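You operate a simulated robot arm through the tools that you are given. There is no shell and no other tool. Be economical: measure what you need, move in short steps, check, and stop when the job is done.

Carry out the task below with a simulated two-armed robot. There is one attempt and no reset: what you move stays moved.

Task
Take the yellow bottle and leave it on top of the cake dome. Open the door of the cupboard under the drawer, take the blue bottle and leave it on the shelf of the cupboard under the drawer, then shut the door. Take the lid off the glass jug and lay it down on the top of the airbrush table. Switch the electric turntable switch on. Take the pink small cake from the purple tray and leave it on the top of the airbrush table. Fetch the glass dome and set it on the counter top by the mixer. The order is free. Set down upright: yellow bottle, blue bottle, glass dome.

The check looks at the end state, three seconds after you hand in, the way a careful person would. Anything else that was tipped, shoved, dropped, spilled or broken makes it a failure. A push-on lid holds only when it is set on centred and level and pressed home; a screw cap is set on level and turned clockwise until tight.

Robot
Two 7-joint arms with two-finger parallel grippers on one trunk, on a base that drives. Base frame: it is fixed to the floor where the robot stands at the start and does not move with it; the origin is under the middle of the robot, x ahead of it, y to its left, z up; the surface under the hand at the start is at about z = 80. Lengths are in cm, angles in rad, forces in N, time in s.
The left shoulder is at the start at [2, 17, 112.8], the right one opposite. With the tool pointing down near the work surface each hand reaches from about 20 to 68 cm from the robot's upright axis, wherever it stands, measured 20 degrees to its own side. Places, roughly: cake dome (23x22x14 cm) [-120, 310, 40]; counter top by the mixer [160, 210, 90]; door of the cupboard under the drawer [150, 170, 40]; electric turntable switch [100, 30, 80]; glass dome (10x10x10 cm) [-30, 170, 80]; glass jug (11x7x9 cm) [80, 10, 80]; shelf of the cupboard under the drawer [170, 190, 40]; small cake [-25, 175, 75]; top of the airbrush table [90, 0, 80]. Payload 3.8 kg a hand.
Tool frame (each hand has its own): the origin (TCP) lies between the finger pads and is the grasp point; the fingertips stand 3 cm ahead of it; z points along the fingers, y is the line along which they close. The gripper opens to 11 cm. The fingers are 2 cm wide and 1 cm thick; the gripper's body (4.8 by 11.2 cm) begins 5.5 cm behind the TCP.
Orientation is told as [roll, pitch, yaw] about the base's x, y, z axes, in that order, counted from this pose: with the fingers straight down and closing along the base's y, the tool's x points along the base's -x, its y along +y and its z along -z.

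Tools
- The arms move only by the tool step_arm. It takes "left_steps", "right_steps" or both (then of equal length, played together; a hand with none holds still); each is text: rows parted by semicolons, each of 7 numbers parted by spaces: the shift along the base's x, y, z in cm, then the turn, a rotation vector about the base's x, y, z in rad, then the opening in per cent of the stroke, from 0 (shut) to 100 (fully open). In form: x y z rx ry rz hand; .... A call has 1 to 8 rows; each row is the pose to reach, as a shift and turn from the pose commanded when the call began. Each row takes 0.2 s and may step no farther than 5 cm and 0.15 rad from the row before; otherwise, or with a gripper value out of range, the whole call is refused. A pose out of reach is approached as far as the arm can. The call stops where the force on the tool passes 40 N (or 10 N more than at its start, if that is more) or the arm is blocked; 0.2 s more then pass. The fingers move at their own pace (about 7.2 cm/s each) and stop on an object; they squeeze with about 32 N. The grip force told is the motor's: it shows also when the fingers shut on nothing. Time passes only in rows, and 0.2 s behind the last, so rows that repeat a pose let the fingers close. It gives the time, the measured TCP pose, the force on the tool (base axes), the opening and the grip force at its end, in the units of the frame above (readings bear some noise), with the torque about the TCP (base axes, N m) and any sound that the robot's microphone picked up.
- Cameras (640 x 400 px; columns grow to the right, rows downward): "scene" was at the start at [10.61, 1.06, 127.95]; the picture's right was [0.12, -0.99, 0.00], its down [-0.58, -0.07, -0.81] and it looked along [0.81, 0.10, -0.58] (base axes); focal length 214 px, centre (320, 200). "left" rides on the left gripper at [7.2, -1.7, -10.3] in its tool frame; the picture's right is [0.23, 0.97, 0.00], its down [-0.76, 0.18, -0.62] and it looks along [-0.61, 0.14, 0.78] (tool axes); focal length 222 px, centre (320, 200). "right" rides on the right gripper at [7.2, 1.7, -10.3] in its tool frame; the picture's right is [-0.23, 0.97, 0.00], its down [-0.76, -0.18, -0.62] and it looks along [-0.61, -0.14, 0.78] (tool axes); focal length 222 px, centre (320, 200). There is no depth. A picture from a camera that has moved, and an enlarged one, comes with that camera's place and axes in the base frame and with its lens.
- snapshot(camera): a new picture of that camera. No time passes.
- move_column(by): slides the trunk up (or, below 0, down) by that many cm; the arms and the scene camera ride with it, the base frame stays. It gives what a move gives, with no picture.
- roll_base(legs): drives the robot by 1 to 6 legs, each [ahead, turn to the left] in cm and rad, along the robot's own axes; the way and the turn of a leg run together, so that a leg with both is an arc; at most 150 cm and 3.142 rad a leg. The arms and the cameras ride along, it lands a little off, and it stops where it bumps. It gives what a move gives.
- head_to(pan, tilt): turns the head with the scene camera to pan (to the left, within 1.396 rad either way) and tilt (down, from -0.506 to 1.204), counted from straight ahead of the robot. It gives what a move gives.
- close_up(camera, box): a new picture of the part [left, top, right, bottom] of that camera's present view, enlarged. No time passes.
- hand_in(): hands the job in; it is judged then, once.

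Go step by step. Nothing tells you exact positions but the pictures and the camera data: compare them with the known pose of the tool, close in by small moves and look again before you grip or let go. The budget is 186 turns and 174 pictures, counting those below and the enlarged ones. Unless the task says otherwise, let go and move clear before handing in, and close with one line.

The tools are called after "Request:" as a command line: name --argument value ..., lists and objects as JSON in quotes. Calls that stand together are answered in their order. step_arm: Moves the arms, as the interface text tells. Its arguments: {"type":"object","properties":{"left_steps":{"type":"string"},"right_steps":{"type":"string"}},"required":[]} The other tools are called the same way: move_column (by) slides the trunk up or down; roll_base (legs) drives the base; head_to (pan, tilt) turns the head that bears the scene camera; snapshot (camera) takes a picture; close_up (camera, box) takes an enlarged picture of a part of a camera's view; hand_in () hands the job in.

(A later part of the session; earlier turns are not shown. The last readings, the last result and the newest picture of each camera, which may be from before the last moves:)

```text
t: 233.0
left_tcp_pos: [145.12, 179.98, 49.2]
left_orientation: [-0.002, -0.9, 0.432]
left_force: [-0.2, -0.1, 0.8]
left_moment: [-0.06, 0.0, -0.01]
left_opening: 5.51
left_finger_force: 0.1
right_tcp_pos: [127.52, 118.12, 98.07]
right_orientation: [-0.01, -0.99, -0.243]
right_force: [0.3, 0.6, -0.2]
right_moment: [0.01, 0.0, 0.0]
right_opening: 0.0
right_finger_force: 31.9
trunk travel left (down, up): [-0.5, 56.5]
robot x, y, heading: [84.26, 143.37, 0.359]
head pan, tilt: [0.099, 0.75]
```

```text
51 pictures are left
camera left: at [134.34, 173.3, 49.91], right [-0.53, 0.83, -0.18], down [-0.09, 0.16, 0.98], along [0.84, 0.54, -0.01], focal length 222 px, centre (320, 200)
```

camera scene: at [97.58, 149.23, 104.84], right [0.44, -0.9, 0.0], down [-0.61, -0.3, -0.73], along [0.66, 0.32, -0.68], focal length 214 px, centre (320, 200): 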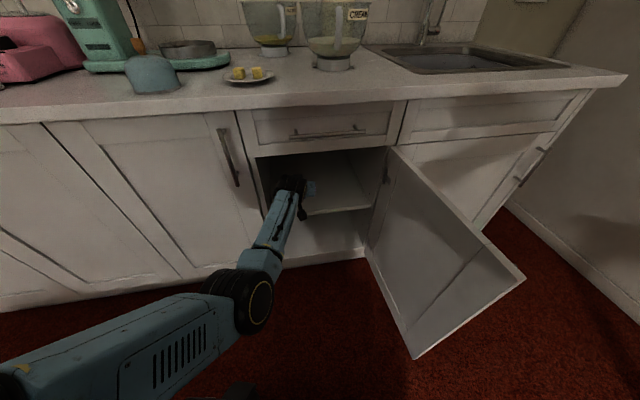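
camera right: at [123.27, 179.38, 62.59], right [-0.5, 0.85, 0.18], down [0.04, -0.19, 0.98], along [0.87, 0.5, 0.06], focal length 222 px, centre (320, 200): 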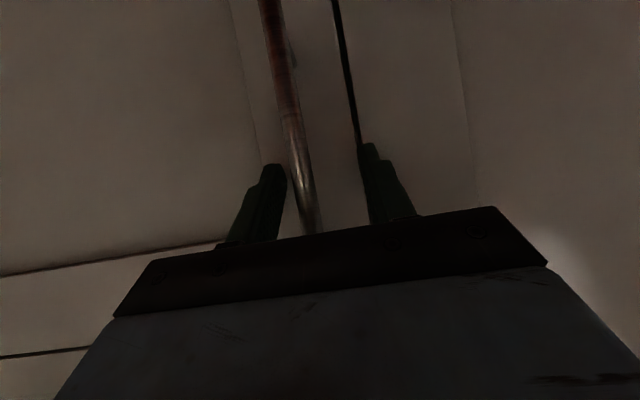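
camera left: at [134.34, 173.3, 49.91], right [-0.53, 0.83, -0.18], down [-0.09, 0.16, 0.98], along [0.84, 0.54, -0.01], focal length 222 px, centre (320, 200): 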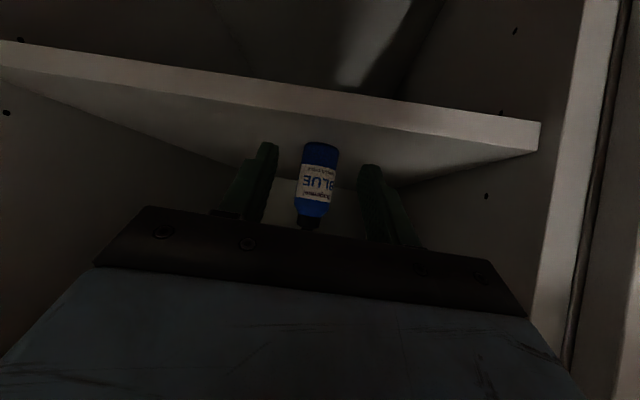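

Blue stands upright on the shelf. I back out further and fold the left arm back.

Request:
roll_base --legs '[[-9, 0]]'

Request:
step_arm --left_steps "-2 -0.8 2 0 0 0 20; -4.2 -1.6 4 0 0 0 20; -6.4 -2.4 6 0 0 0 20; -8.6 -3.2 8.5 0 0 0 20; -10.8 -4 11 0 0 0 20; -13 -4.8 14 0 0 0 20; -14 -5.2 18 0 0 0 20; -14 -5.2 22 0 0 0 20"

Request:
snapshot --camera "scene"

```text
t: 234.1
left_tcp_pos: [136.62, 176.85, 49.18]
left_orientation: [-0.002, -0.902, 0.431]
left_force: [-0.3, -0.9, 0.3]
left_moment: [0.0, -0.03, 0.0]
left_opening: 5.45
left_finger_force: 0.0
right_tcp_pos: [119.04, 114.97, 98.12]
right_orientation: [-0.012, -0.989, -0.24]
right_force: [0.5, 0.5, 0.6]
right_moment: [-0.02, 0.03, 0.0]
right_opening: 0.03
right_finger_force: 32.1
trunk travel left (down, up): [-0.5, 56.5]
robot x, y, heading: [75.92, 139.89, 0.358]
head pan, tilt: [0.099, 0.75]
```

```text
t: 235.9
left_tcp_pos: [122.51, 171.55, 71.17]
left_orientation: [-0.002, -0.899, 0.431]
left_force: [-0.5, 0.2, -0.3]
left_moment: [-0.05, 0.0, 0.03]
left_opening: 2.22
left_finger_force: 0.0
left hand out of reach, approached as far as the arm can: row 1
right_tcp_pos: [119.0, 114.93, 98.05]
right_orientation: [-0.012, -0.989, -0.238]
right_force: [-0.1, 0.7, -0.4]
right_moment: [0.0, -0.04, 0.0]
right_opening: 0.0
right_finger_force: 32.2
trunk travel left (down, up): [-0.5, 56.5]
robot x, y, heading: [75.77, 140.16, 0.361]
head pan, tilt: [0.099, 0.75]
```

```text
50 pictures are left
camera scene: at [84.88, 144.49, 104.84], right [0.44, -0.9, 0.0], down [-0.61, -0.3, -0.73], along [0.66, 0.32, -0.68], focal length 214 px, centre (320, 200)
```

scene: 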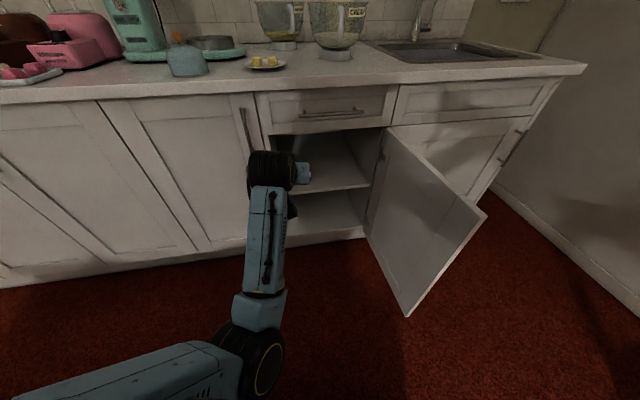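

Now the door must be closed. I raise the left hand out of the door's way and bring the right hand down on the door's outer side near its free edge.

Request:
step_arm --left_steps "-1 -0.5 4.8 0 0 0 20; -2 -1 9.6 0 0 0 20; -3 -1 14.2 0 0 0 20; -4 -1 19 0 0 0 20; -5 -1 23.5 0 0 0 20; -5 -1 25 0 0 0 20; -5 -1 25 0 0 0 20" --right_steps "4 0 -1 0 0 0.05 0; 8 0.5 -3 0 0 0.1 0; 12 1.5 -6 0 0 0.15 0; 15 2.5 -10 0 0 0.2 0; 16 3 -14.5 0 0 0.25 0; 16 3 -19 0 0 0.3 0; 16 3 -23.5 0 0 0.3 0"

Request:
step_arm --right_steps "0 0 -4 0 0 0 0; 0 0 -8 0 0 0 0"

Request:
snapshot --camera "scene"

```text
refused: row 3 steps farther than a row can; nothing moved
```

```text
t: 236.5
left_tcp_pos: [122.63, 171.6, 71.0]
left_orientation: [-0.001, -0.902, 0.431]
left_force: [-0.3, 0.0, 0.3]
left_moment: [-0.02, 0.03, 0.01]
left_opening: 2.19
left_finger_force: 0.3
right_tcp_pos: [123.21, 114.94, 92.59]
right_orientation: [-0.01, -0.99, -0.24]
right_force: [-0.2, 0.5, -0.2]
right_moment: [0.01, 0.04, 0.0]
right_opening: 0.01
right_finger_force: 32.1
right hand out of reach, approached as far as the arm can: row 1, 2
trunk travel left (down, up): [-0.5, 56.5]
robot x, y, heading: [75.74, 140.04, 0.361]
head pan, tilt: [0.099, 0.75]
```

```text
49 pictures are left
camera scene: at [84.91, 144.49, 104.84], right [0.44, -0.9, 0.0], down [-0.61, -0.3, -0.73], along [0.66, 0.32, -0.68], focal length 214 px, centre (320, 200)
```

scene: 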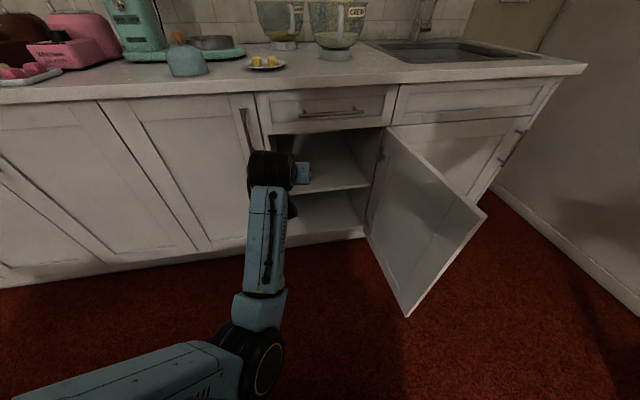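

I resend with smaller rows.

Request:
step_arm --left_steps "-1 -0.5 4.5 0 0 0 20; -2 -0.8 9 0 0 0 20; -3 -1 13.5 0 0 0 20; -4 -1 18 0 0 0 20; -5 -1 22.5 0 0 0 20; -5 -1 25 0 0 0 20; -5 -1 25 0 0 0 20; -5 -1 25 0 0 0 20" --right_steps "4 0.5 -1.5 0 0 0.05 0; 8 1 -3 0 0 0.1 0; 11 2 -5.5 0 0 0.15 0; 12 3 -9.5 0 0 0.2 0; 12 3 -14 0 0 0.25 0; 12 3 -18.5 0 0 0.3 0; 12 3 -23 0 0 0.3 0; 12 3 -26.5 0 0 0.3 0"

Request:
head_to --pan -0.3 --tilt 0.85

Request:
snapshot --camera "scene"

```text
t: 238.3
left_tcp_pos: [120.34, 171.74, 94.79]
left_orientation: [-0.004, -0.902, 0.431]
left_force: [0.0, -0.2, -0.4]
left_moment: [0.0, 0.02, 0.0]
left_opening: 2.21
left_finger_force: 0.0
left hand out of reach, approached as far as the arm can: row 5, 6, 7, 8
right_tcp_pos: [136.13, 118.33, 68.6]
right_orientation: [-0.015, -0.976, 0.061]
right_force: [-0.7, -0.3, -0.3]
right_moment: [0.03, -0.02, 0.01]
right_opening: 0.01
right_finger_force: 31.9
right hand out of reach, approached as far as the arm can: row 8
trunk travel left (down, up): [-0.5, 56.5]
robot x, y, heading: [75.71, 140.16, 0.359]
head pan, tilt: [0.099, 0.75]
```

```text
t: 239.2
left_tcp_pos: [120.32, 171.89, 94.72]
left_orientation: [-0.003, -0.903, 0.43]
left_force: [-0.3, -0.2, -0.7]
left_moment: [-0.01, -0.01, -0.02]
left_opening: 2.21
left_finger_force: 0.1
right_tcp_pos: [136.06, 118.43, 68.73]
right_orientation: [-0.012, -0.977, 0.058]
right_force: [0.1, 0.1, -1.1]
right_moment: [0.0, -0.02, 0.01]
right_opening: 0.0
right_finger_force: 32.6
trunk travel left (down, up): [-0.5, 56.5]
robot x, y, heading: [75.79, 140.22, 0.356]
head pan, tilt: [-0.3, 0.85]
```

```text
48 pictures are left
camera scene: at [85.26, 141.29, 104.04], right [0.06, -1.0, 0.0], down [-0.75, -0.05, -0.66], along [0.66, 0.04, -0.75], focal length 214 px, centre (320, 200)
```

scene: 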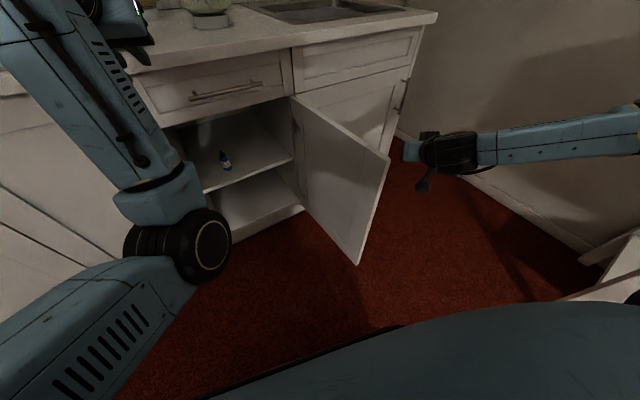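

Blue is visible standing on the shelf. I sweep the right hand along the arc to push the door shut.

Request:
step_arm --right_steps "-1.3 4.6 0 0 0 0 0; -2.3 9.1 0 0 0 0.03 0; -3.1 13.5 0 0 0 0.06 0; -5.6 17.6 0 0 0 0.1 0; -7.5 21.6 0 0 0 0.15 0; -9.1 26.1 0 0 0 0.2 0; -10.3 30.6 0 0 0 0.27 0; -10.8 35.4 0 0 0 0.35 0"

Request:
snapshot --camera "scene"

```text
t: 241.0
left_tcp_pos: [120.29, 171.73, 94.72]
left_orientation: [-0.002, -0.902, 0.431]
left_force: [-0.6, -0.7, -0.3]
left_moment: [0.02, -0.03, 0.01]
left_opening: 2.18
left_finger_force: 0.0
right_tcp_pos: [126.8, 144.4, 74.61]
right_orientation: [-0.01, -0.99, 0.414]
right_force: [-1.3, -0.3, 0.1]
right_moment: [-0.02, -0.01, -0.01]
right_opening: 0.0
right_finger_force: 32.4
right hand out of reach, approached as far as the arm can: row 5, 6, 7, 8
trunk travel left (down, up): [-0.5, 56.5]
robot x, y, heading: [76.11, 140.1, 0.36]
head pan, tilt: [-0.3, 0.85]
```

```text
47 pictures are left
camera scene: at [85.25, 141.28, 104.04], right [0.06, -1.0, 0.0], down [-0.75, -0.04, -0.66], along [0.66, 0.04, -0.75], focal length 214 px, centre (320, 200)
```

scene: 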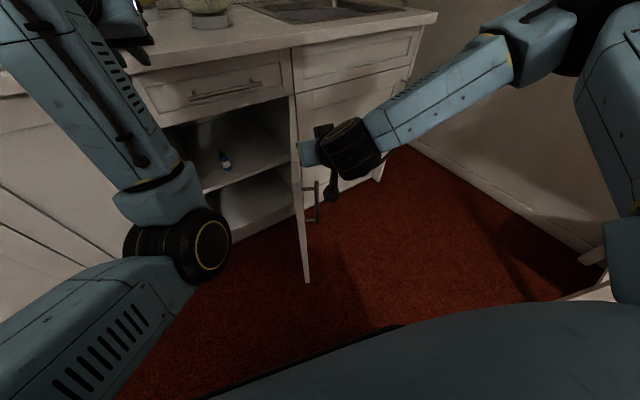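

The door is half closed. Before driving to finish, I bring the left hand up, back and vertical so it can't reach the counter items.

Request:
step_arm --left_steps "-1.5 0.5 2 -0.06 0.13 0 20; -3 1 4 -0.12 0.26 0 20; -5 1.5 6 -0.18 0.39 0 20; -7 2 8 -0.24 0.52 0 20; -9 3 10 -0.3 0.65 0 20; -11 4 12 -0.36 0.78 0 20; -12 4 15 -0.37 0.81 0 20; -12 4 19 -0.37 0.81 0 20" --right_steps "0 1 -1.5 0 0 0 0; 0 2 -3 0 0 0 0; 0 3 -4 0 0 0 0; 0 4 -5 0 0 0 0; 0 5 -5 0 0 0 0; 0 5 -5 0 0 0 0; 0 5 -5 0 0 0 0; 0 5 -5 0 0 0 0"

```text
t: 242.8
left_tcp_pos: [108.52, 176.23, 113.27]
left_orientation: [-0.002, -0.001, 0.436]
left_force: [0.3, 0.2, 0.2]
left_moment: [-0.01, 0.08, 0.0]
left_opening: 2.2
left_finger_force: 0.1
left hand out of reach, approached as far as the arm can: row 1, 2, 3, 4, 5, 6
right_tcp_pos: [127.4, 143.74, 73.01]
right_orientation: [-0.01, -0.989, 0.408]
right_force: [0.2, -0.1, 0.4]
right_moment: [-0.01, -0.01, -0.03]
right_opening: 0.02
right_finger_force: 32.1
right hand out of reach, approached as far as the arm can: row 1, 2, 3, 4, 5, 6, 7, 8
trunk travel left (down, up): [-0.5, 56.5]
robot x, y, heading: [75.7, 139.87, 0.355]
head pan, tilt: [-0.3, 0.85]
```

The left hand is safely high. I turn the base slightly left and drive forward so the right hand pushes the door.

Request:
roll_base --legs '[[0, 0.3], [12, 0]]'

Request:
snapshot --camera "scene"

```text
t: 245.0
left_tcp_pos: [105.82, 191.34, 113.5]
left_orientation: [-0.006, -0.005, 0.727]
left_force: [0.0, 0.2, -0.5]
left_moment: [-0.02, -0.02, 0.01]
left_opening: 2.2
left_finger_force: 0.0
right_tcp_pos: [133.37, 165.8, 73.09]
right_orientation: [-0.01, -0.99, 0.705]
right_force: [0.7, 0.2, -0.3]
right_moment: [-0.01, -0.01, 0.0]
right_opening: 0.01
right_finger_force: 32.0
trunk travel left (down, up): [-0.5, 56.5]
robot x, y, heading: [85.33, 147.29, 0.651]
head pan, tilt: [-0.3, 0.85]
```

```text
46 pictures are left
camera scene: at [94.47, 151.11, 104.64], right [0.3, -0.95, 0.0], down [-0.67, -0.21, -0.71], along [0.68, 0.21, -0.7], focal length 214 px, centre (320, 200)
```

scene: 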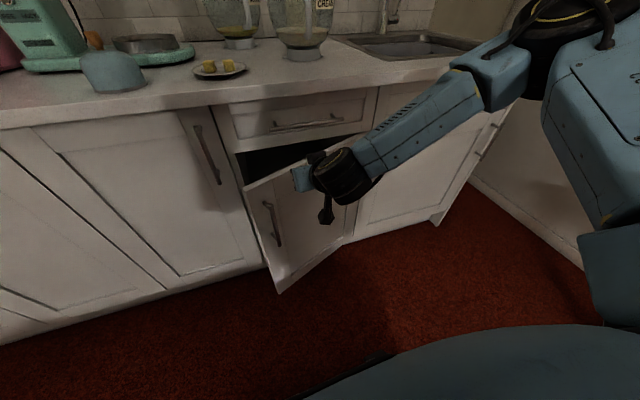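

Nearly shut. I drive 5 cm more, then finish with a gentle arm push.

Request:
roll_base --legs '[[5, 0]]'

Request:
step_arm --right_steps "0.8 0.6 -0.3 0 0 0 0; 1.6 1.2 -0.6 0 0 0 0; 2.4 1.8 -1 0 0 0 0; 3.2 2.4 -1 0 0 0 0; 4 3 -1 0 0 0 0; 4.8 3.6 -1 0 0 0 0"

Request:
snapshot --camera "scene"

```text
t: 245.9
left_tcp_pos: [109.82, 194.53, 113.48]
left_orientation: [-0.006, -0.003, 0.732]
left_force: [0.9, -0.1, 0.2]
left_moment: [0.02, 0.01, -0.01]
left_opening: 2.19
left_finger_force: 0.2
right_tcp_pos: [137.5, 168.91, 73.18]
right_orientation: [-0.01, -0.99, 0.706]
right_force: [0.2, -0.6, 0.1]
right_moment: [0.01, -0.02, -0.02]
right_opening: 0.0
right_finger_force: 32.3
trunk travel left (down, up): [-0.5, 56.5]
robot x, y, heading: [89.13, 150.26, 0.658]
head pan, tilt: [-0.3, 0.85]
```

```text
t: 247.3
left_tcp_pos: [109.75, 194.65, 113.38]
left_orientation: [-0.009, -0.003, 0.734]
left_force: [0.5, -0.7, 0.4]
left_moment: [-0.01, -0.01, 0.0]
left_opening: 2.2
left_finger_force: 0.1
right_tcp_pos: [142.57, 170.79, 73.15]
right_orientation: [-0.011, -0.988, 0.707]
right_force: [-0.2, 0.1, 0.8]
right_moment: [0.01, 0.01, -0.02]
right_opening: 0.0
right_finger_force: 32.0
right hand out of reach, approached as far as the arm can: row 1, 2, 3, 4, 5, 6
trunk travel left (down, up): [-0.5, 56.5]
robot x, y, heading: [88.91, 150.38, 0.659]
head pan, tilt: [-0.3, 0.85]
```

```text
45 pictures are left
camera scene: at [98.17, 154.18, 104.28], right [0.31, -0.95, 0.0], down [-0.69, -0.23, -0.68], along [0.65, 0.21, -0.73], focal length 214 px, centre (320, 200)
```

scene: 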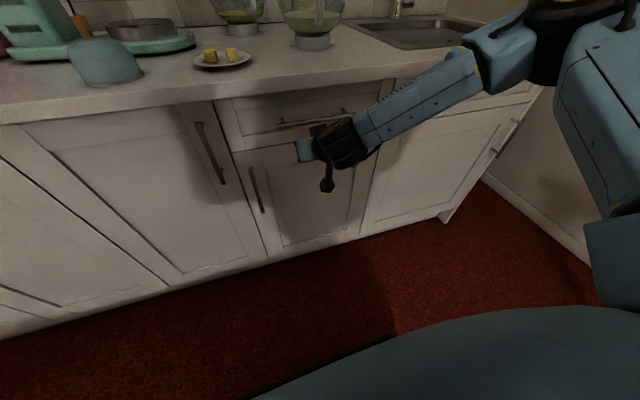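

The door looks closed; I zoom in to check the gap.

Request:
close_up --camera "scene" --box '[200, 100, 400, 260]'

```text
2.50 times, centred on (300, 180) of scene
camera zoom: at [98.17, 154.18, 104.28], right [0.31, -0.95, 0.0], down [-0.69, -0.23, -0.68], along [0.65, 0.21, -0.73], focal length 536 px, centre (370, 250)
```

zoom: 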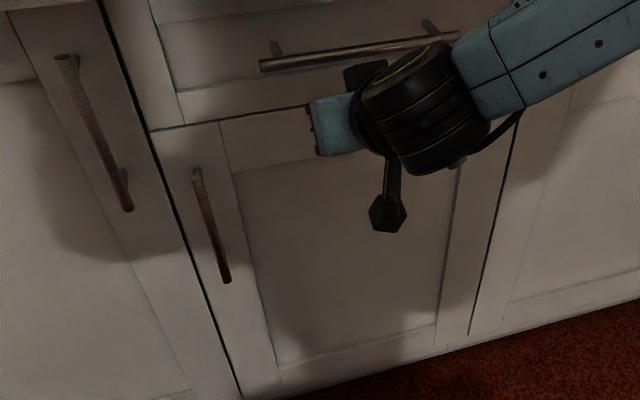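

It looks flush, but to be sure I press it home with a small base move and read the force.

Request:
roll_base --legs '[[2, 0]]'

Request:
close_up --camera "scene" --box '[200, 100, 400, 260]'

```text
t: 248.1
left_tcp_pos: [111.23, 195.87, 113.56]
left_orientation: [-0.01, -0.002, 0.732]
left_force: [0.6, -0.6, 0.0]
left_moment: [-0.01, 0.02, -0.01]
left_opening: 2.2
left_finger_force: 0.0
right_tcp_pos: [144.1, 171.88, 73.2]
right_orientation: [-0.009, -0.99, 0.707]
right_force: [-0.2, 0.5, -0.5]
right_moment: [0.01, 0.01, 0.0]
right_opening: 0.0
right_finger_force: 31.8
trunk travel left (down, up): [-0.5, 56.5]
robot x, y, heading: [90.72, 151.49, 0.657]
head pan, tilt: [-0.3, 0.85]
```

```text
2.50 times, centred on (300, 180) of scene
camera zoom: at [99.78, 155.41, 104.28], right [0.31, -0.95, 0.0], down [-0.69, -0.23, -0.68], along [0.65, 0.21, -0.73], focal length 536 px, centre (370, 250)
```

zoom: 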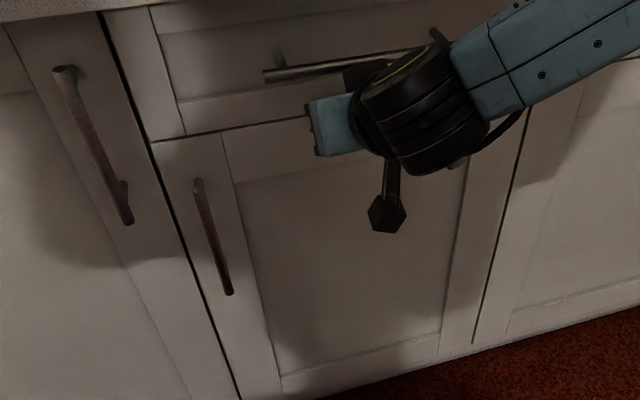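

Still no contact force; I press a bit further with the arm, with its force guard.

Request:
step_arm --right_steps "0.5 0.4 0 0 0 0 0; 1 0.8 0 0 0 0 0; 1.5 1.2 0 0 0 0 0; 2 1.6 0 0 0 0 0; 2.5 2 0 0 0 0 0; 3 2.4 0 0 0 0 0"

Request:
close_up --camera "scene" --box '[230, 120, 330, 200]'

```text
t: 248.7
left_tcp_pos: [110.98, 195.7, 113.51]
left_orientation: [-0.013, -0.002, 0.732]
left_force: [-0.4, -0.5, -0.5]
left_moment: [0.01, -0.02, 0.02]
left_opening: 2.19
left_finger_force: 0.0
right_tcp_pos: [144.52, 172.06, 73.32]
right_orientation: [-0.002, -0.978, 0.709]
right_force: [-13.8, -12.1, 10.2]
right_moment: [-0.01, -0.16, -0.21]
right_opening: 0.01
right_finger_force: 31.8
right hand out of reach, approached as far as the arm can: row 2, 3
trunk travel left (down, up): [-0.5, 56.5]
robot x, y, heading: [90.55, 151.49, 0.655]
head pan, tilt: [-0.3, 0.85]
stopped in row 3 (right hand): the force on the tool passed its limit at 47 N (the readings are from after the stop); the commanded pose is now the measured one
```

```text
5.00 times, centred on (280, 160) of scene
camera zoom: at [99.44, 155.23, 104.18], right [0.32, -0.95, 0.0], down [-0.7, -0.23, -0.67], along [0.64, 0.21, -0.74], focal length 1072 px, centre (520, 400)
```

zoom: 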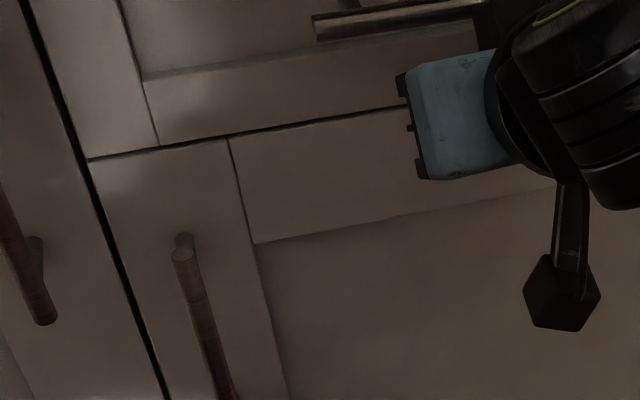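

The door is firmly shut and flush (47 N contact). I back off, raise the trunk, and drive round to the far side of the central table for the pink cake.

Request:
roll_base --legs '[[-15, 0]]'

Request:
move_column --by 40

Request:
snapshot --camera "scene"

Request:
roll_base --legs '[[0, -1.6], [41, 0], [0, -1.571], [139, 0], [0, -1.571]]'

```text
t: 250.1
left_tcp_pos: [99.25, 186.72, 113.26]
left_orientation: [-0.01, -0.001, 0.734]
left_force: [0.9, 0.2, -0.8]
left_moment: [0.02, 0.01, 0.02]
left_opening: 2.2
left_finger_force: 0.0
right_tcp_pos: [132.84, 163.21, 73.06]
right_orientation: [-0.004, -0.975, 0.709]
right_force: [-0.7, 0.0, 0.6]
right_moment: [0.01, 0.01, 0.03]
right_opening: 0.0
right_finger_force: 32.0
trunk travel left (down, up): [-0.5, 56.5]
robot x, y, heading: [78.72, 142.39, 0.654]
head pan, tilt: [-0.3, 0.85]
```

```text
t: 253.9
left_tcp_pos: [99.27, 186.79, 153.34]
left_orientation: [-0.009, 0.0, 0.733]
left_force: [-0.2, 0.0, 1.0]
left_moment: [0.04, 0.01, -0.01]
left_opening: 2.17
left_finger_force: 0.0
right_tcp_pos: [132.85, 163.14, 113.09]
right_orientation: [-0.001, -0.975, 0.71]
right_force: [-0.4, -1.0, 0.3]
right_moment: [-0.01, 0.0, 0.01]
right_opening: 0.02
right_finger_force: 31.7
trunk travel left (down, up): [-40.5, 16.5]
robot x, y, heading: [78.67, 142.96, 0.651]
head pan, tilt: [-0.3, 0.85]
```

```text
41 pictures are left
camera scene: at [87.74, 146.26, 144.11], right [0.32, -0.95, 0.0], down [-0.71, -0.24, -0.67], along [0.63, 0.21, -0.75], focal length 214 px, centre (320, 200)
```

scene: 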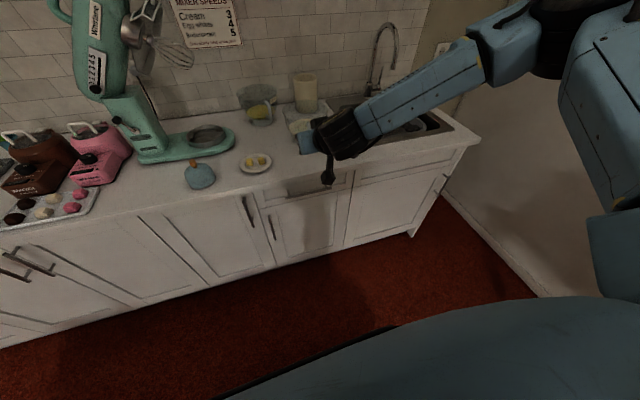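

```text
t: 274.5
left_tcp_pos: [-53.12, 48.73, 153.46]
left_orientation: [-0.01, 0.0, 2.281]
left_force: [0.3, 0.1, -0.3]
left_moment: [-0.01, 0.01, 0.04]
left_opening: 2.2
left_finger_force: 0.1
right_tcp_pos: [-28.71, 81.67, 113.09]
right_orientation: [-0.006, -0.975, 2.259]
right_force: [0.4, 0.5, -0.8]
right_moment: [0.01, -0.02, -0.01]
right_opening: 0.0
right_finger_force: 31.8
trunk travel left (down, up): [-40.5, 16.5]
robot x, y, heading: [-9.19, 27.3, 2.202]
head pan, tilt: [-0.3, 0.85]
```

I'm in position to go up the left side of the table. I continue and then turn to face it.

Request:
roll_base --legs '[[128, 0], [0, -1.56], [15, 0]]'

Request:
head_to --pan 0 --tilt 0.8

Request:
snapshot --camera "scene"

```text
t: 285.8
left_tcp_pos: [-53.24, 183.55, 153.33]
left_orientation: [-0.013, -0.001, 0.721]
left_force: [0.2, -0.5, -0.5]
left_moment: [-0.04, 0.0, 0.05]
left_opening: 2.2
left_finger_force: 0.0
right_tcp_pos: [-20.04, 159.37, 113.16]
right_orientation: [-0.005, -0.975, 0.698]
right_force: [-0.4, -1.2, -0.2]
right_moment: [-0.01, 0.02, 0.0]
right_opening: 0.0
right_finger_force: 32.5
trunk travel left (down, up): [-40.5, 16.5]
robot x, y, heading: [-74.42, 139.4, 0.644]
head pan, tilt: [-0.3, 0.85]
```

```text
t: 286.6
left_tcp_pos: [-53.53, 183.54, 153.51]
left_orientation: [-0.016, 0.0, 0.725]
left_force: [0.7, 0.5, -0.1]
left_moment: [0.01, 0.02, 0.0]
left_opening: 2.2
left_finger_force: 0.0
right_tcp_pos: [-20.15, 159.42, 113.23]
right_orientation: [-0.003, -0.977, 0.698]
right_force: [0.1, 0.1, -0.2]
right_moment: [0.04, -0.02, 0.0]
right_opening: 0.01
right_finger_force: 32.0
trunk travel left (down, up): [-40.5, 16.5]
robot x, y, heading: [-74.52, 139.37, 0.643]
head pan, tilt: [0.0, 0.799]
```

```text
40 pictures are left
camera scene: at [-65.52, 143.17, 144.06], right [0.32, -0.95, 0.0], down [-0.71, -0.24, -0.66], along [0.63, 0.21, -0.75], focal length 214 px, centre (320, 200)
```

scene: 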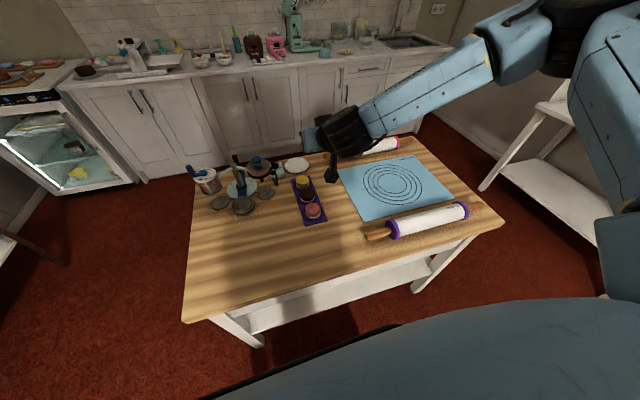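

The pink cake is at about (-20.7,161,84), right below the hand. I turn the right hand vertical and open it.

Request:
step_arm --right_steps "0 0.3 0 -0.09 0.107 0 70; 0 0.6 0 -0.18 0.214 0 70; -0.1 0.8 0 -0.27 0.321 0 70; -0.2 1 0 -0.36 0.428 0 70; -0.3 1.2 0 -0.45 0.535 0 70; -0.4 1.4 -2 -0.54 0.642 0 70; -0.5 1.6 -6 -0.628 0.748 0 70; -0.5 1.6 -10 -0.628 0.748 0 70"

Request:
snapshot --camera "right"

```text
t: 288.4
left_tcp_pos: [-53.53, 183.58, 153.35]
left_orientation: [-0.017, 0.001, 0.724]
left_force: [0.0, 0.3, -0.5]
left_moment: [0.0, -0.02, -0.03]
left_opening: 2.2
left_finger_force: 0.1
right_tcp_pos: [-22.36, 151.18, 108.55]
right_orientation: [0.0, 0.001, 0.698]
right_force: [0.0, -0.6, 0.5]
right_moment: [-0.03, -0.02, 0.0]
right_opening: 7.69
right_finger_force: 0.1
right hand out of reach, approached as far as the arm can: row 2, 3, 4, 5, 6, 7, 8
trunk travel left (down, up): [-40.5, 16.5]
robot x, y, heading: [-74.56, 139.4, 0.644]
head pan, tilt: [0.0, 0.799]
```

```text
39 pictures are left
camera right: at [-29.03, 147.84, 118.99], right [-0.45, 0.89, 0.0], down [0.7, 0.36, 0.62], along [0.56, 0.28, -0.78], focal length 222 px, centre (320, 200)
```

right: 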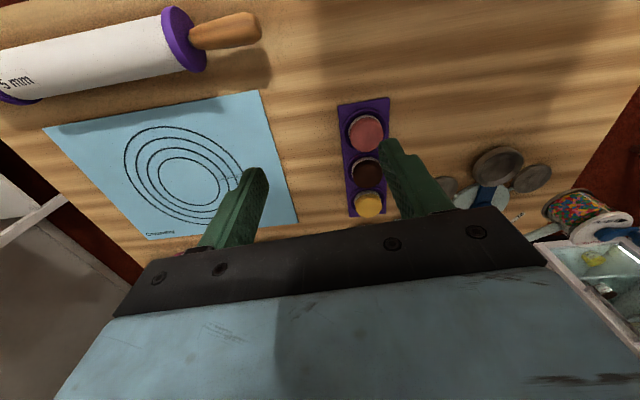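

I shift over the pink cake and descend.

Request:
step_arm --right_steps "1 4.5 -1 0 0 0 70; 2.3 9.2 -2 0 0 0 70; 2.3 9.2 -6.5 0 0 0 70; 2.3 9.2 -11 0 0 0 70; 2.3 9.2 -14.5 0 0 0 70; 2.3 9.2 -14.5 0 0 0 70"

Request:
snapshot --camera "right"

```text
t: 289.8
left_tcp_pos: [-53.45, 183.54, 153.42]
left_orientation: [-0.016, -0.001, 0.724]
left_force: [-0.1, -0.1, -0.3]
left_moment: [0.01, 0.02, 0.0]
left_opening: 2.19
left_finger_force: 0.0
right_tcp_pos: [-22.6, 148.46, 103.76]
right_orientation: [-0.002, -0.001, 0.698]
right_force: [-0.2, 0.6, 0.1]
right_moment: [0.02, 0.03, -0.02]
right_opening: 7.7
right_finger_force: 0.1
right hand out of reach, approached as far as the arm can: row 1, 2, 3, 4, 5, 6
trunk travel left (down, up): [-40.5, 16.5]
robot x, y, heading: [-74.41, 139.25, 0.644]
head pan, tilt: [0.0, 0.799]
```

```text
38 pictures are left
camera right: at [-29.29, 145.05, 114.18], right [-0.45, 0.89, 0.0], down [0.7, 0.36, 0.62], along [0.56, 0.28, -0.78], focal length 222 px, centre (320, 200)
```

right: 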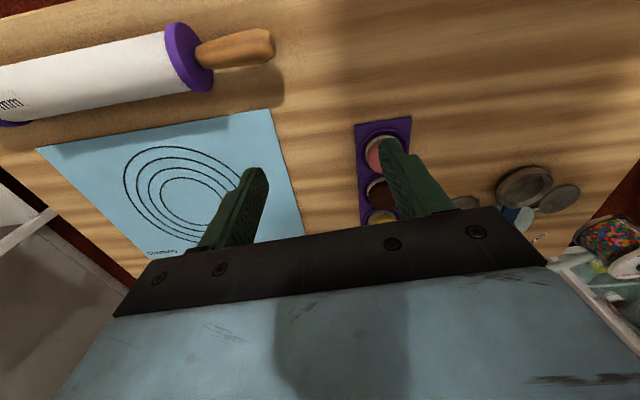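

The arm is limited at this trunk height. I lower the trunk 10 cm and try again.

Request:
move_column --by -10

Request:
step_arm --right_steps "0 4 3 0 0 0 70; 1.2 8 3 0 0 0 70; 2.7 12.2 2 0 0 0 70; 2.7 12.2 0 0 0 0 70; 2.7 12.2 -1 0 0 0 70"

Request:
snapshot --camera "right"

```text
t: 291.1
left_tcp_pos: [-53.47, 183.47, 143.47]
left_orientation: [-0.015, 0.0, 0.724]
left_force: [0.0, -0.2, 0.2]
left_moment: [0.01, 0.02, 0.01]
left_opening: 2.21
left_finger_force: 0.0
right_tcp_pos: [-22.7, 148.46, 93.89]
right_orientation: [-0.004, 0.0, 0.697]
right_force: [-0.5, 0.7, -0.7]
right_moment: [-0.03, 0.01, -0.01]
right_opening: 7.72
right_finger_force: 0.0
trunk travel left (down, up): [-30.5, 26.5]
robot x, y, heading: [-74.48, 139.07, 0.643]
head pan, tilt: [0.0, 0.799]
```

```text
t: 292.4
left_tcp_pos: [-53.45, 183.64, 143.48]
left_orientation: [-0.014, 0.0, 0.725]
left_force: [-0.8, 0.3, 0.0]
left_moment: [0.01, 0.02, 0.03]
left_opening: 2.2
left_finger_force: 0.2
right_tcp_pos: [-22.22, 151.24, 98.7]
right_orientation: [-0.003, 0.0, 0.699]
right_force: [0.1, 0.2, 1.0]
right_moment: [-0.03, -0.02, 0.02]
right_opening: 7.69
right_finger_force: 0.1
right hand out of reach, approached as far as the arm can: row 1, 2, 3, 4, 5
trunk travel left (down, up): [-30.5, 26.5]
robot x, y, heading: [-74.33, 139.39, 0.642]
head pan, tilt: [0.0, 0.799]
```

```text
37 pictures are left
camera right: at [-28.81, 147.86, 109.11], right [-0.45, 0.89, 0.0], down [0.7, 0.36, 0.62], along [0.56, 0.28, -0.78], focal length 222 px, centre (320, 200)
```

right: 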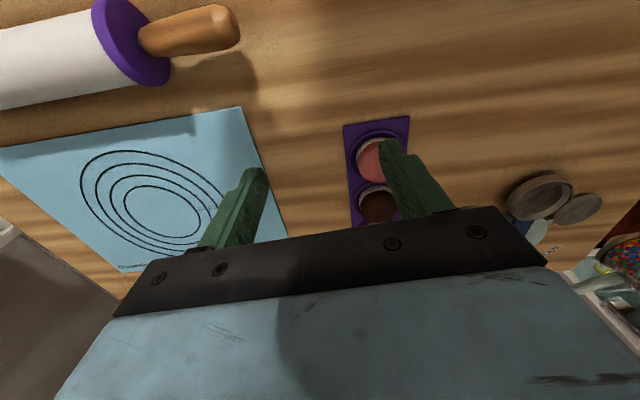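

This arm posture is stuck sideways, so I use the base: a small left turn plus 5 cm ahead, then lower with the trunk.

Request:
roll_base --legs '[[5, 0.116]]'

Request:
move_column --by -6

Request:
snapshot --camera "right"

```text
t: 293.3
left_tcp_pos: [-54.89, 189.14, 143.38]
left_orientation: [-0.016, -0.001, 0.838]
left_force: [0.4, -0.1, -0.3]
left_moment: [-0.03, 0.02, -0.02]
left_opening: 2.2
left_finger_force: 0.0
right_tcp_pos: [-20.16, 160.57, 98.53]
right_orientation: [-0.004, 0.002, 0.814]
right_force: [-0.2, 0.2, 0.5]
right_moment: [-0.03, -0.01, -0.02]
right_opening: 7.71
right_finger_force: 0.0
trunk travel left (down, up): [-30.5, 26.5]
robot x, y, heading: [-70.21, 142.45, 0.757]
head pan, tilt: [0.0, 0.799]
```

```text
t: 294.3
left_tcp_pos: [-55.07, 189.11, 137.45]
left_orientation: [-0.021, -0.002, 0.844]
left_force: [0.3, 0.3, -0.6]
left_moment: [0.0, 0.0, 0.0]
left_opening: 2.22
left_finger_force: 0.1
right_tcp_pos: [-20.1, 160.51, 92.67]
right_orientation: [-0.005, 0.0, 0.812]
right_force: [0.1, -0.3, -0.1]
right_moment: [-0.02, -0.02, 0.0]
right_opening: 7.7
right_finger_force: 0.0
trunk travel left (down, up): [-24.5, 32.5]
robot x, y, heading: [-70.45, 142.48, 0.76]
head pan, tilt: [0.0, 0.799]
```

```text
36 pictures are left
camera right: at [-26.33, 156.27, 103.13], right [-0.55, 0.83, 0.0], down [0.65, 0.43, 0.62], along [0.52, 0.34, -0.78], focal length 222 px, centre (320, 200)
```

right: 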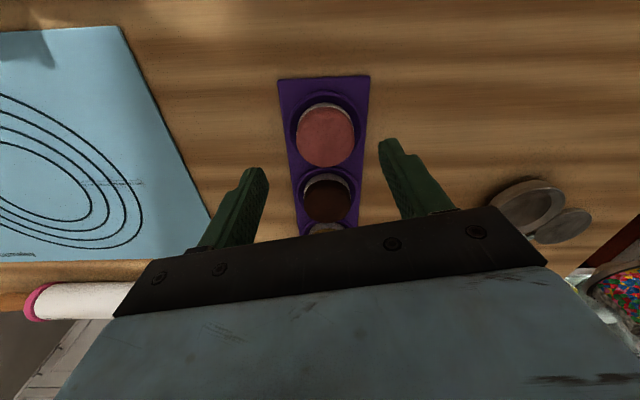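

The cake is centred between the fingers. I lower 6 cm with the trunk and look.

Request:
move_column --by -6

Request:
snapshot --camera "right"

Request:
close_up --camera "scene" --box '[260, 120, 420, 240]'

```text
t: 295.3
left_tcp_pos: [-55.08, 189.15, 131.52]
left_orientation: [-0.023, 0.001, 0.842]
left_force: [0.0, 0.5, -0.8]
left_moment: [-0.02, -0.04, -0.02]
left_opening: 2.22
left_finger_force: 0.1
right_tcp_pos: [-20.18, 160.39, 86.68]
right_orientation: [-0.002, 0.0, 0.814]
right_force: [-0.4, -0.4, 0.1]
right_moment: [0.04, 0.01, 0.01]
right_opening: 7.69
right_finger_force: 0.0
trunk travel left (down, up): [-18.5, 38.5]
robot x, y, heading: [-70.64, 142.86, 0.76]
head pan, tilt: [0.0, 0.799]
```

```text
35 pictures are left
camera right: at [-26.33, 156.27, 97.13], right [-0.55, 0.83, 0.0], down [0.65, 0.43, 0.62], along [0.52, 0.34, -0.78], focal length 222 px, centre (320, 200)
```

right: 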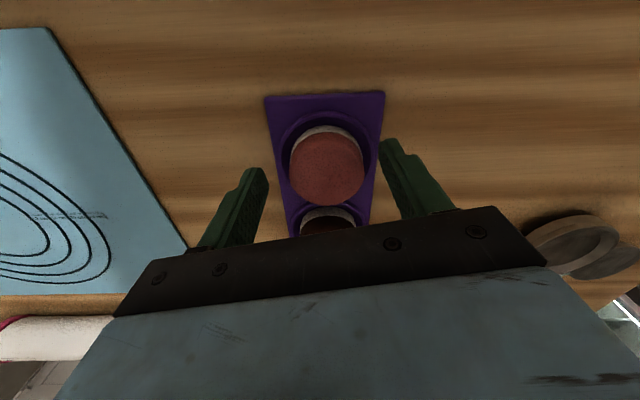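

```text
3.33 times, centred on (340, 180) of scene
camera zoom: at [-62.16, 147.61, 122.25], right [0.45, -0.89, 0.0], down [-0.66, -0.33, -0.68], along [0.61, 0.3, -0.73], focal length 715 px, centre (253, 267)
```

zoom: 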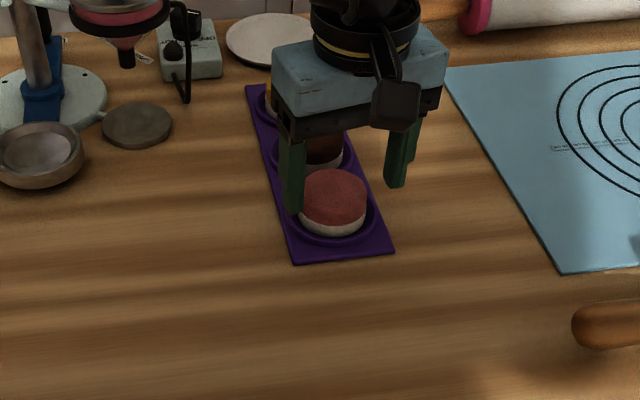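

Both fingers clear the cake's sides. I lower 2 cm more and close.

Request:
move_column --by -2

Request:
step_arm --right_steps "0 0 0 0 0 0 50; 0 0 0 0 0 0 40; 0 0 0 0 0 0 40; 0 0 0 0 0 0 40; 0 0 0 0 0 0 40"

```text
t: 296.0
left_tcp_pos: [-55.2, 189.17, 129.49]
left_orientation: [-0.022, 0.0, 0.844]
left_force: [0.0, -0.4, -0.1]
left_moment: [0.01, -0.01, 0.06]
left_opening: 2.21
left_finger_force: 0.0
right_tcp_pos: [-20.2, 160.51, 84.67]
right_orientation: [-0.003, -0.001, 0.814]
right_force: [0.0, -0.3, 0.3]
right_moment: [-0.01, -0.01, -0.01]
right_opening: 7.7
right_finger_force: 0.0
trunk travel left (down, up): [-16.5, 40.5]
robot x, y, heading: [-70.8, 142.73, 0.76]
head pan, tilt: [0.0, 0.799]
```

```text
t: 297.2
left_tcp_pos: [-55.09, 189.09, 129.32]
left_orientation: [-0.023, 0.001, 0.842]
left_force: [0.5, 0.2, -0.9]
left_moment: [-0.01, 0.0, 0.02]
left_opening: 2.19
left_finger_force: 0.0
right_tcp_pos: [-20.13, 160.44, 84.68]
right_orientation: [-0.002, 0.001, 0.813]
right_force: [-0.1, -0.4, 0.7]
right_moment: [0.03, -0.05, -0.03]
right_opening: 5.36
right_finger_force: 31.7
trunk travel left (down, up): [-16.5, 40.5]
robot x, y, heading: [-70.74, 142.74, 0.758]
head pan, tilt: [0.0, 0.799]
```

The cake is gripped (5.36 cm). I lift with the trunk and check the tray stayed.

Request:
move_column --by 2

Request:
move_column --by 24

Request:
snapshot --camera "scene"

```text
t: 297.9
left_tcp_pos: [-55.03, 189.12, 131.56]
left_orientation: [-0.023, 0.0, 0.842]
left_force: [-0.1, -0.7, -0.2]
left_moment: [-0.02, 0.01, 0.0]
left_opening: 2.19
left_finger_force: 0.0
right_tcp_pos: [-20.12, 160.38, 86.72]
right_orientation: [-0.003, 0.0, 0.814]
right_force: [-0.2, 0.1, 0.1]
right_moment: [-0.02, 0.02, 0.02]
right_opening: 5.34
right_finger_force: 32.0
trunk travel left (down, up): [-18.5, 38.5]
robot x, y, heading: [-70.46, 142.7, 0.758]
head pan, tilt: [0.0, 0.799]
```

```text
t: 300.4
left_tcp_pos: [-55.09, 189.05, 155.45]
left_orientation: [-0.023, 0.0, 0.843]
left_force: [-1.5, 0.3, -0.1]
left_moment: [0.01, -0.03, 0.01]
left_opening: 2.21
left_finger_force: 0.0
right_tcp_pos: [-20.13, 160.47, 110.67]
right_orientation: [-0.004, -0.001, 0.813]
right_force: [-0.3, 1.2, 0.0]
right_moment: [0.03, -0.01, 0.0]
right_opening: 5.37
right_finger_force: 32.0
trunk travel left (down, up): [-42.5, 14.5]
robot x, y, heading: [-70.29, 142.64, 0.759]
head pan, tilt: [0.0, 0.799]
```

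```text
33 pictures are left
camera scene: at [-62.1, 147.63, 146.28], right [0.45, -0.89, 0.0], down [-0.65, -0.33, -0.68], along [0.61, 0.31, -0.73], focal length 214 px, centre (320, 200)
```

scene: 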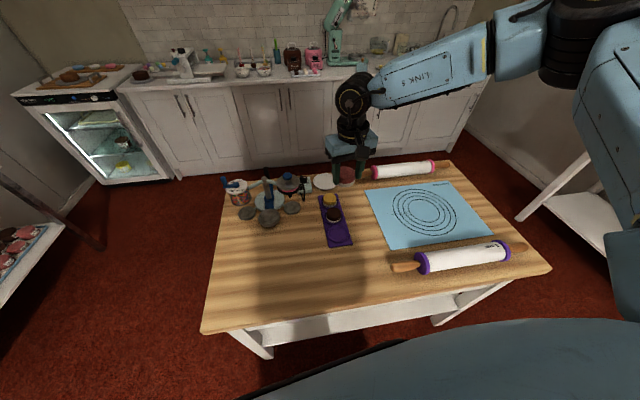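

The pink cake is held and the tray stayed put. I drive to the airbrush table, aiming the hand over the free area right of the bottle rack.

Request:
roll_base --legs '[[-18, 0], [0, -1.715], [84.4, 0], [0, 0.566], [76.5, 0], [0, -0.58]]'

Request:
head_to --pan -0.2 --tilt 0.85

Request:
snapshot --camera "scene"

Request:
snapshot --camera "right"

```text
t: 317.0
left_tcp_pos: [77.46, 7.79, 155.42]
left_orientation: [-0.024, 0.002, -0.9]
left_force: [-1.1, -0.5, 0.4]
left_moment: [-0.01, 0.0, 0.0]
left_opening: 2.18
left_finger_force: 0.0
right_tcp_pos: [43.3, -21.83, 110.7]
right_orientation: [-0.003, 0.001, -0.926]
right_force: [0.5, -0.2, -0.1]
right_moment: [0.03, 0.0, -0.01]
right_opening: 5.17
right_finger_force: 31.9
trunk travel left (down, up): [-42.5, 14.5]
robot x, y, heading: [34.07, 30.76, -0.982]
head pan, tilt: [0.0, 0.799]
```

```text
t: 317.7
left_tcp_pos: [77.67, 8.01, 155.48]
left_orientation: [-0.026, 0.005, -0.894]
left_force: [-0.7, -0.1, 0.9]
left_moment: [0.04, -0.01, -0.02]
left_opening: 2.2
left_finger_force: 0.2
right_tcp_pos: [43.37, -21.84, 110.72]
right_orientation: [-0.002, -0.002, -0.926]
right_force: [-0.4, -0.2, -0.4]
right_moment: [0.0, -0.02, 0.0]
right_opening: 5.14
right_finger_force: 32.2
trunk travel left (down, up): [-42.5, 14.5]
robot x, y, heading: [34.29, 30.79, -0.98]
head pan, tilt: [-0.201, 0.85]
```

```text
32 pictures are left
camera scene: at [37.65, 21.59, 146.34], right [-0.95, -0.3, 0.0], down [-0.22, 0.69, -0.69], along [0.21, -0.66, -0.73], focal length 214 px, centre (320, 200)
```

scene: 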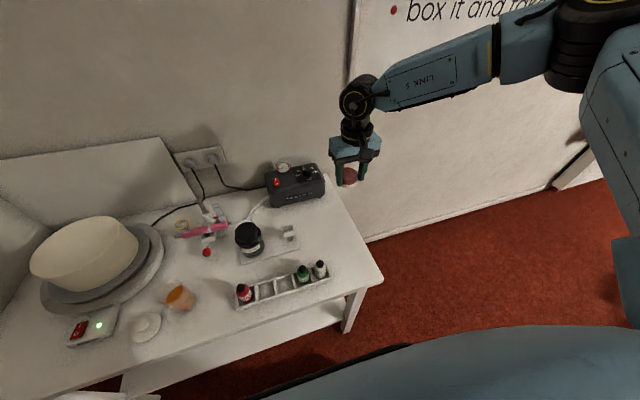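

```text
31 pictures are left
camera right: at [40.39, -15.07, 121.12], right [0.92, 0.4, 0.0], down [0.32, -0.71, 0.62], along [0.25, -0.57, -0.78], focal length 222 px, centre (320, 200)
```

right: 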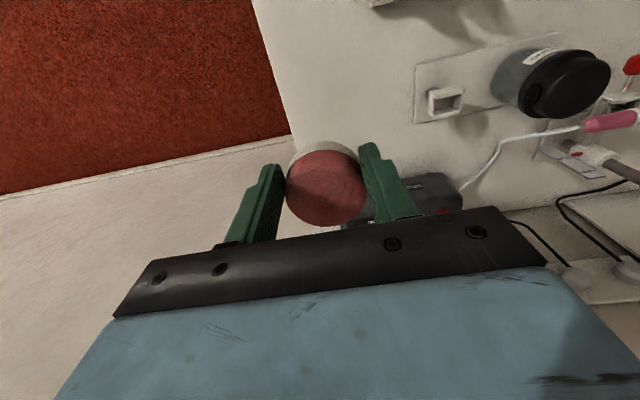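

Below the hand the table is free, 8 cm in from the edge. I lower with the trunk.

Request:
move_column --by -24

Request:
close_up --camera "scene" --box '[270, 130, 430, 250]'

Request:
move_column --by -1.5

```text
t: 320.2
left_tcp_pos: [77.61, 8.02, 131.43]
left_orientation: [-0.026, 0.001, -0.894]
left_force: [0.0, -0.7, -0.2]
left_moment: [-0.01, 0.0, 0.03]
left_opening: 2.19
left_finger_force: 0.0
right_tcp_pos: [43.39, -21.68, 86.61]
right_orientation: [-0.003, -0.001, -0.926]
right_force: [-0.5, -0.1, -0.1]
right_moment: [-0.02, -0.01, 0.0]
right_opening: 5.12
right_finger_force: 31.4
trunk travel left (down, up): [-18.5, 38.5]
robot x, y, heading: [34.54, 31.35, -0.979]
head pan, tilt: [-0.201, 0.85]
```

```text
3.33 times, centred on (350, 190) of scene
camera zoom: at [37.62, 21.57, 122.35], right [-0.95, -0.3, 0.0], down [-0.22, 0.69, -0.69], along [0.21, -0.66, -0.73], focal length 715 px, centre (220, 233)
```

zoom: 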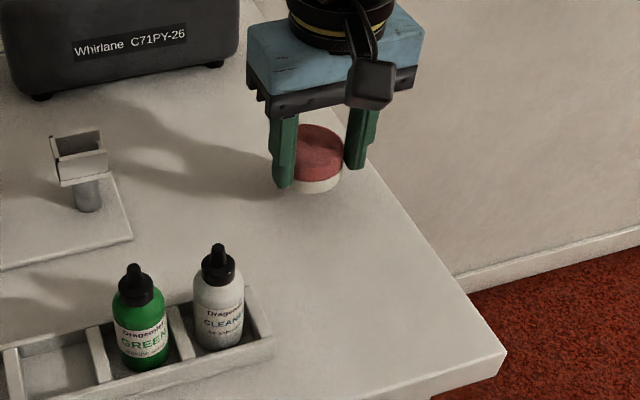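

```text
t: 320.8
left_tcp_pos: [77.74, 7.91, 129.97]
left_orientation: [-0.027, -0.001, -0.897]
left_force: [0.0, -0.4, 0.0]
left_moment: [-0.01, -0.03, 0.03]
left_opening: 2.16
left_finger_force: 0.0
right_tcp_pos: [43.35, -21.71, 85.24]
right_orientation: [-0.004, 0.0, -0.929]
right_force: [-1.2, -1.0, 0.1]
right_moment: [0.02, 0.03, -0.03]
right_opening: 5.11
right_finger_force: 32.3
trunk travel left (down, up): [-17.0, 40.0]
robot x, y, heading: [34.67, 31.25, -0.98]
head pan, tilt: [-0.201, 0.85]
```

No contact yet; I continue down in small steps.

Request:
move_column --by -0.7

Request:
move_column --by -0.4

Request:
move_column --by -0.3

Request:
close_up --camera "scene" --box '[310, 140, 390, 200]'

```text
t: 321.4
left_tcp_pos: [77.58, 7.93, 129.27]
left_orientation: [-0.025, 0.0, -0.895]
left_force: [-0.5, 0.1, 0.1]
left_moment: [0.04, -0.01, -0.03]
left_opening: 2.19
left_finger_force: 0.0
right_tcp_pos: [43.34, -21.72, 84.43]
right_orientation: [-0.005, -0.001, -0.926]
right_force: [0.6, 0.2, -0.2]
right_moment: [0.02, 0.03, -0.01]
right_opening: 5.11
right_finger_force: 31.9
trunk travel left (down, up): [-16.3, 40.7]
robot x, y, heading: [34.26, 30.75, -0.982]
head pan, tilt: [-0.201, 0.85]
```

```text
t: 321.9
left_tcp_pos: [77.54, 7.88, 128.85]
left_orientation: [-0.026, 0.0, -0.896]
left_force: [0.4, 0.3, -0.2]
left_moment: [0.0, 0.02, 0.01]
left_opening: 2.19
left_finger_force: 0.0
right_tcp_pos: [43.24, -21.72, 84.1]
right_orientation: [-0.004, 0.0, -0.926]
right_force: [-0.9, -0.4, 1.1]
right_moment: [0.0, 0.01, 0.01]
right_opening: 5.12
right_finger_force: 31.7
trunk travel left (down, up): [-15.9, 41.1]
robot x, y, heading: [34.57, 31.03, -0.98]
head pan, tilt: [-0.201, 0.85]
```

```text
t: 322.4
left_tcp_pos: [77.62, 7.94, 128.59]
left_orientation: [-0.025, 0.0, -0.898]
left_force: [0.2, 0.0, -0.3]
left_moment: [0.01, -0.03, 0.0]
left_opening: 2.19
left_finger_force: 0.2
right_tcp_pos: [43.27, -21.84, 83.85]
right_orientation: [-0.001, -0.005, -0.928]
right_force: [-3.9, 0.2, 20.2]
right_moment: [-0.17, -0.01, -0.08]
right_opening: 5.12
right_finger_force: 32.8
trunk travel left (down, up): [-15.6, 41.4]
robot x, y, heading: [34.37, 30.81, -0.98]
head pan, tilt: [-0.201, 0.85]
```

```text
6.67 times, centred on (350, 170) of scene
camera zoom: at [37.53, 21.72, 119.44], right [-0.95, -0.3, 0.0], down [-0.22, 0.69, -0.69], along [0.21, -0.65, -0.73], focal length 1430 px, centre (120, 400)
```

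zoom: 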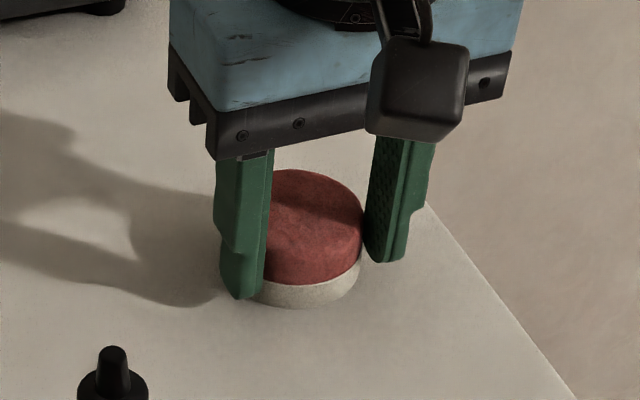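

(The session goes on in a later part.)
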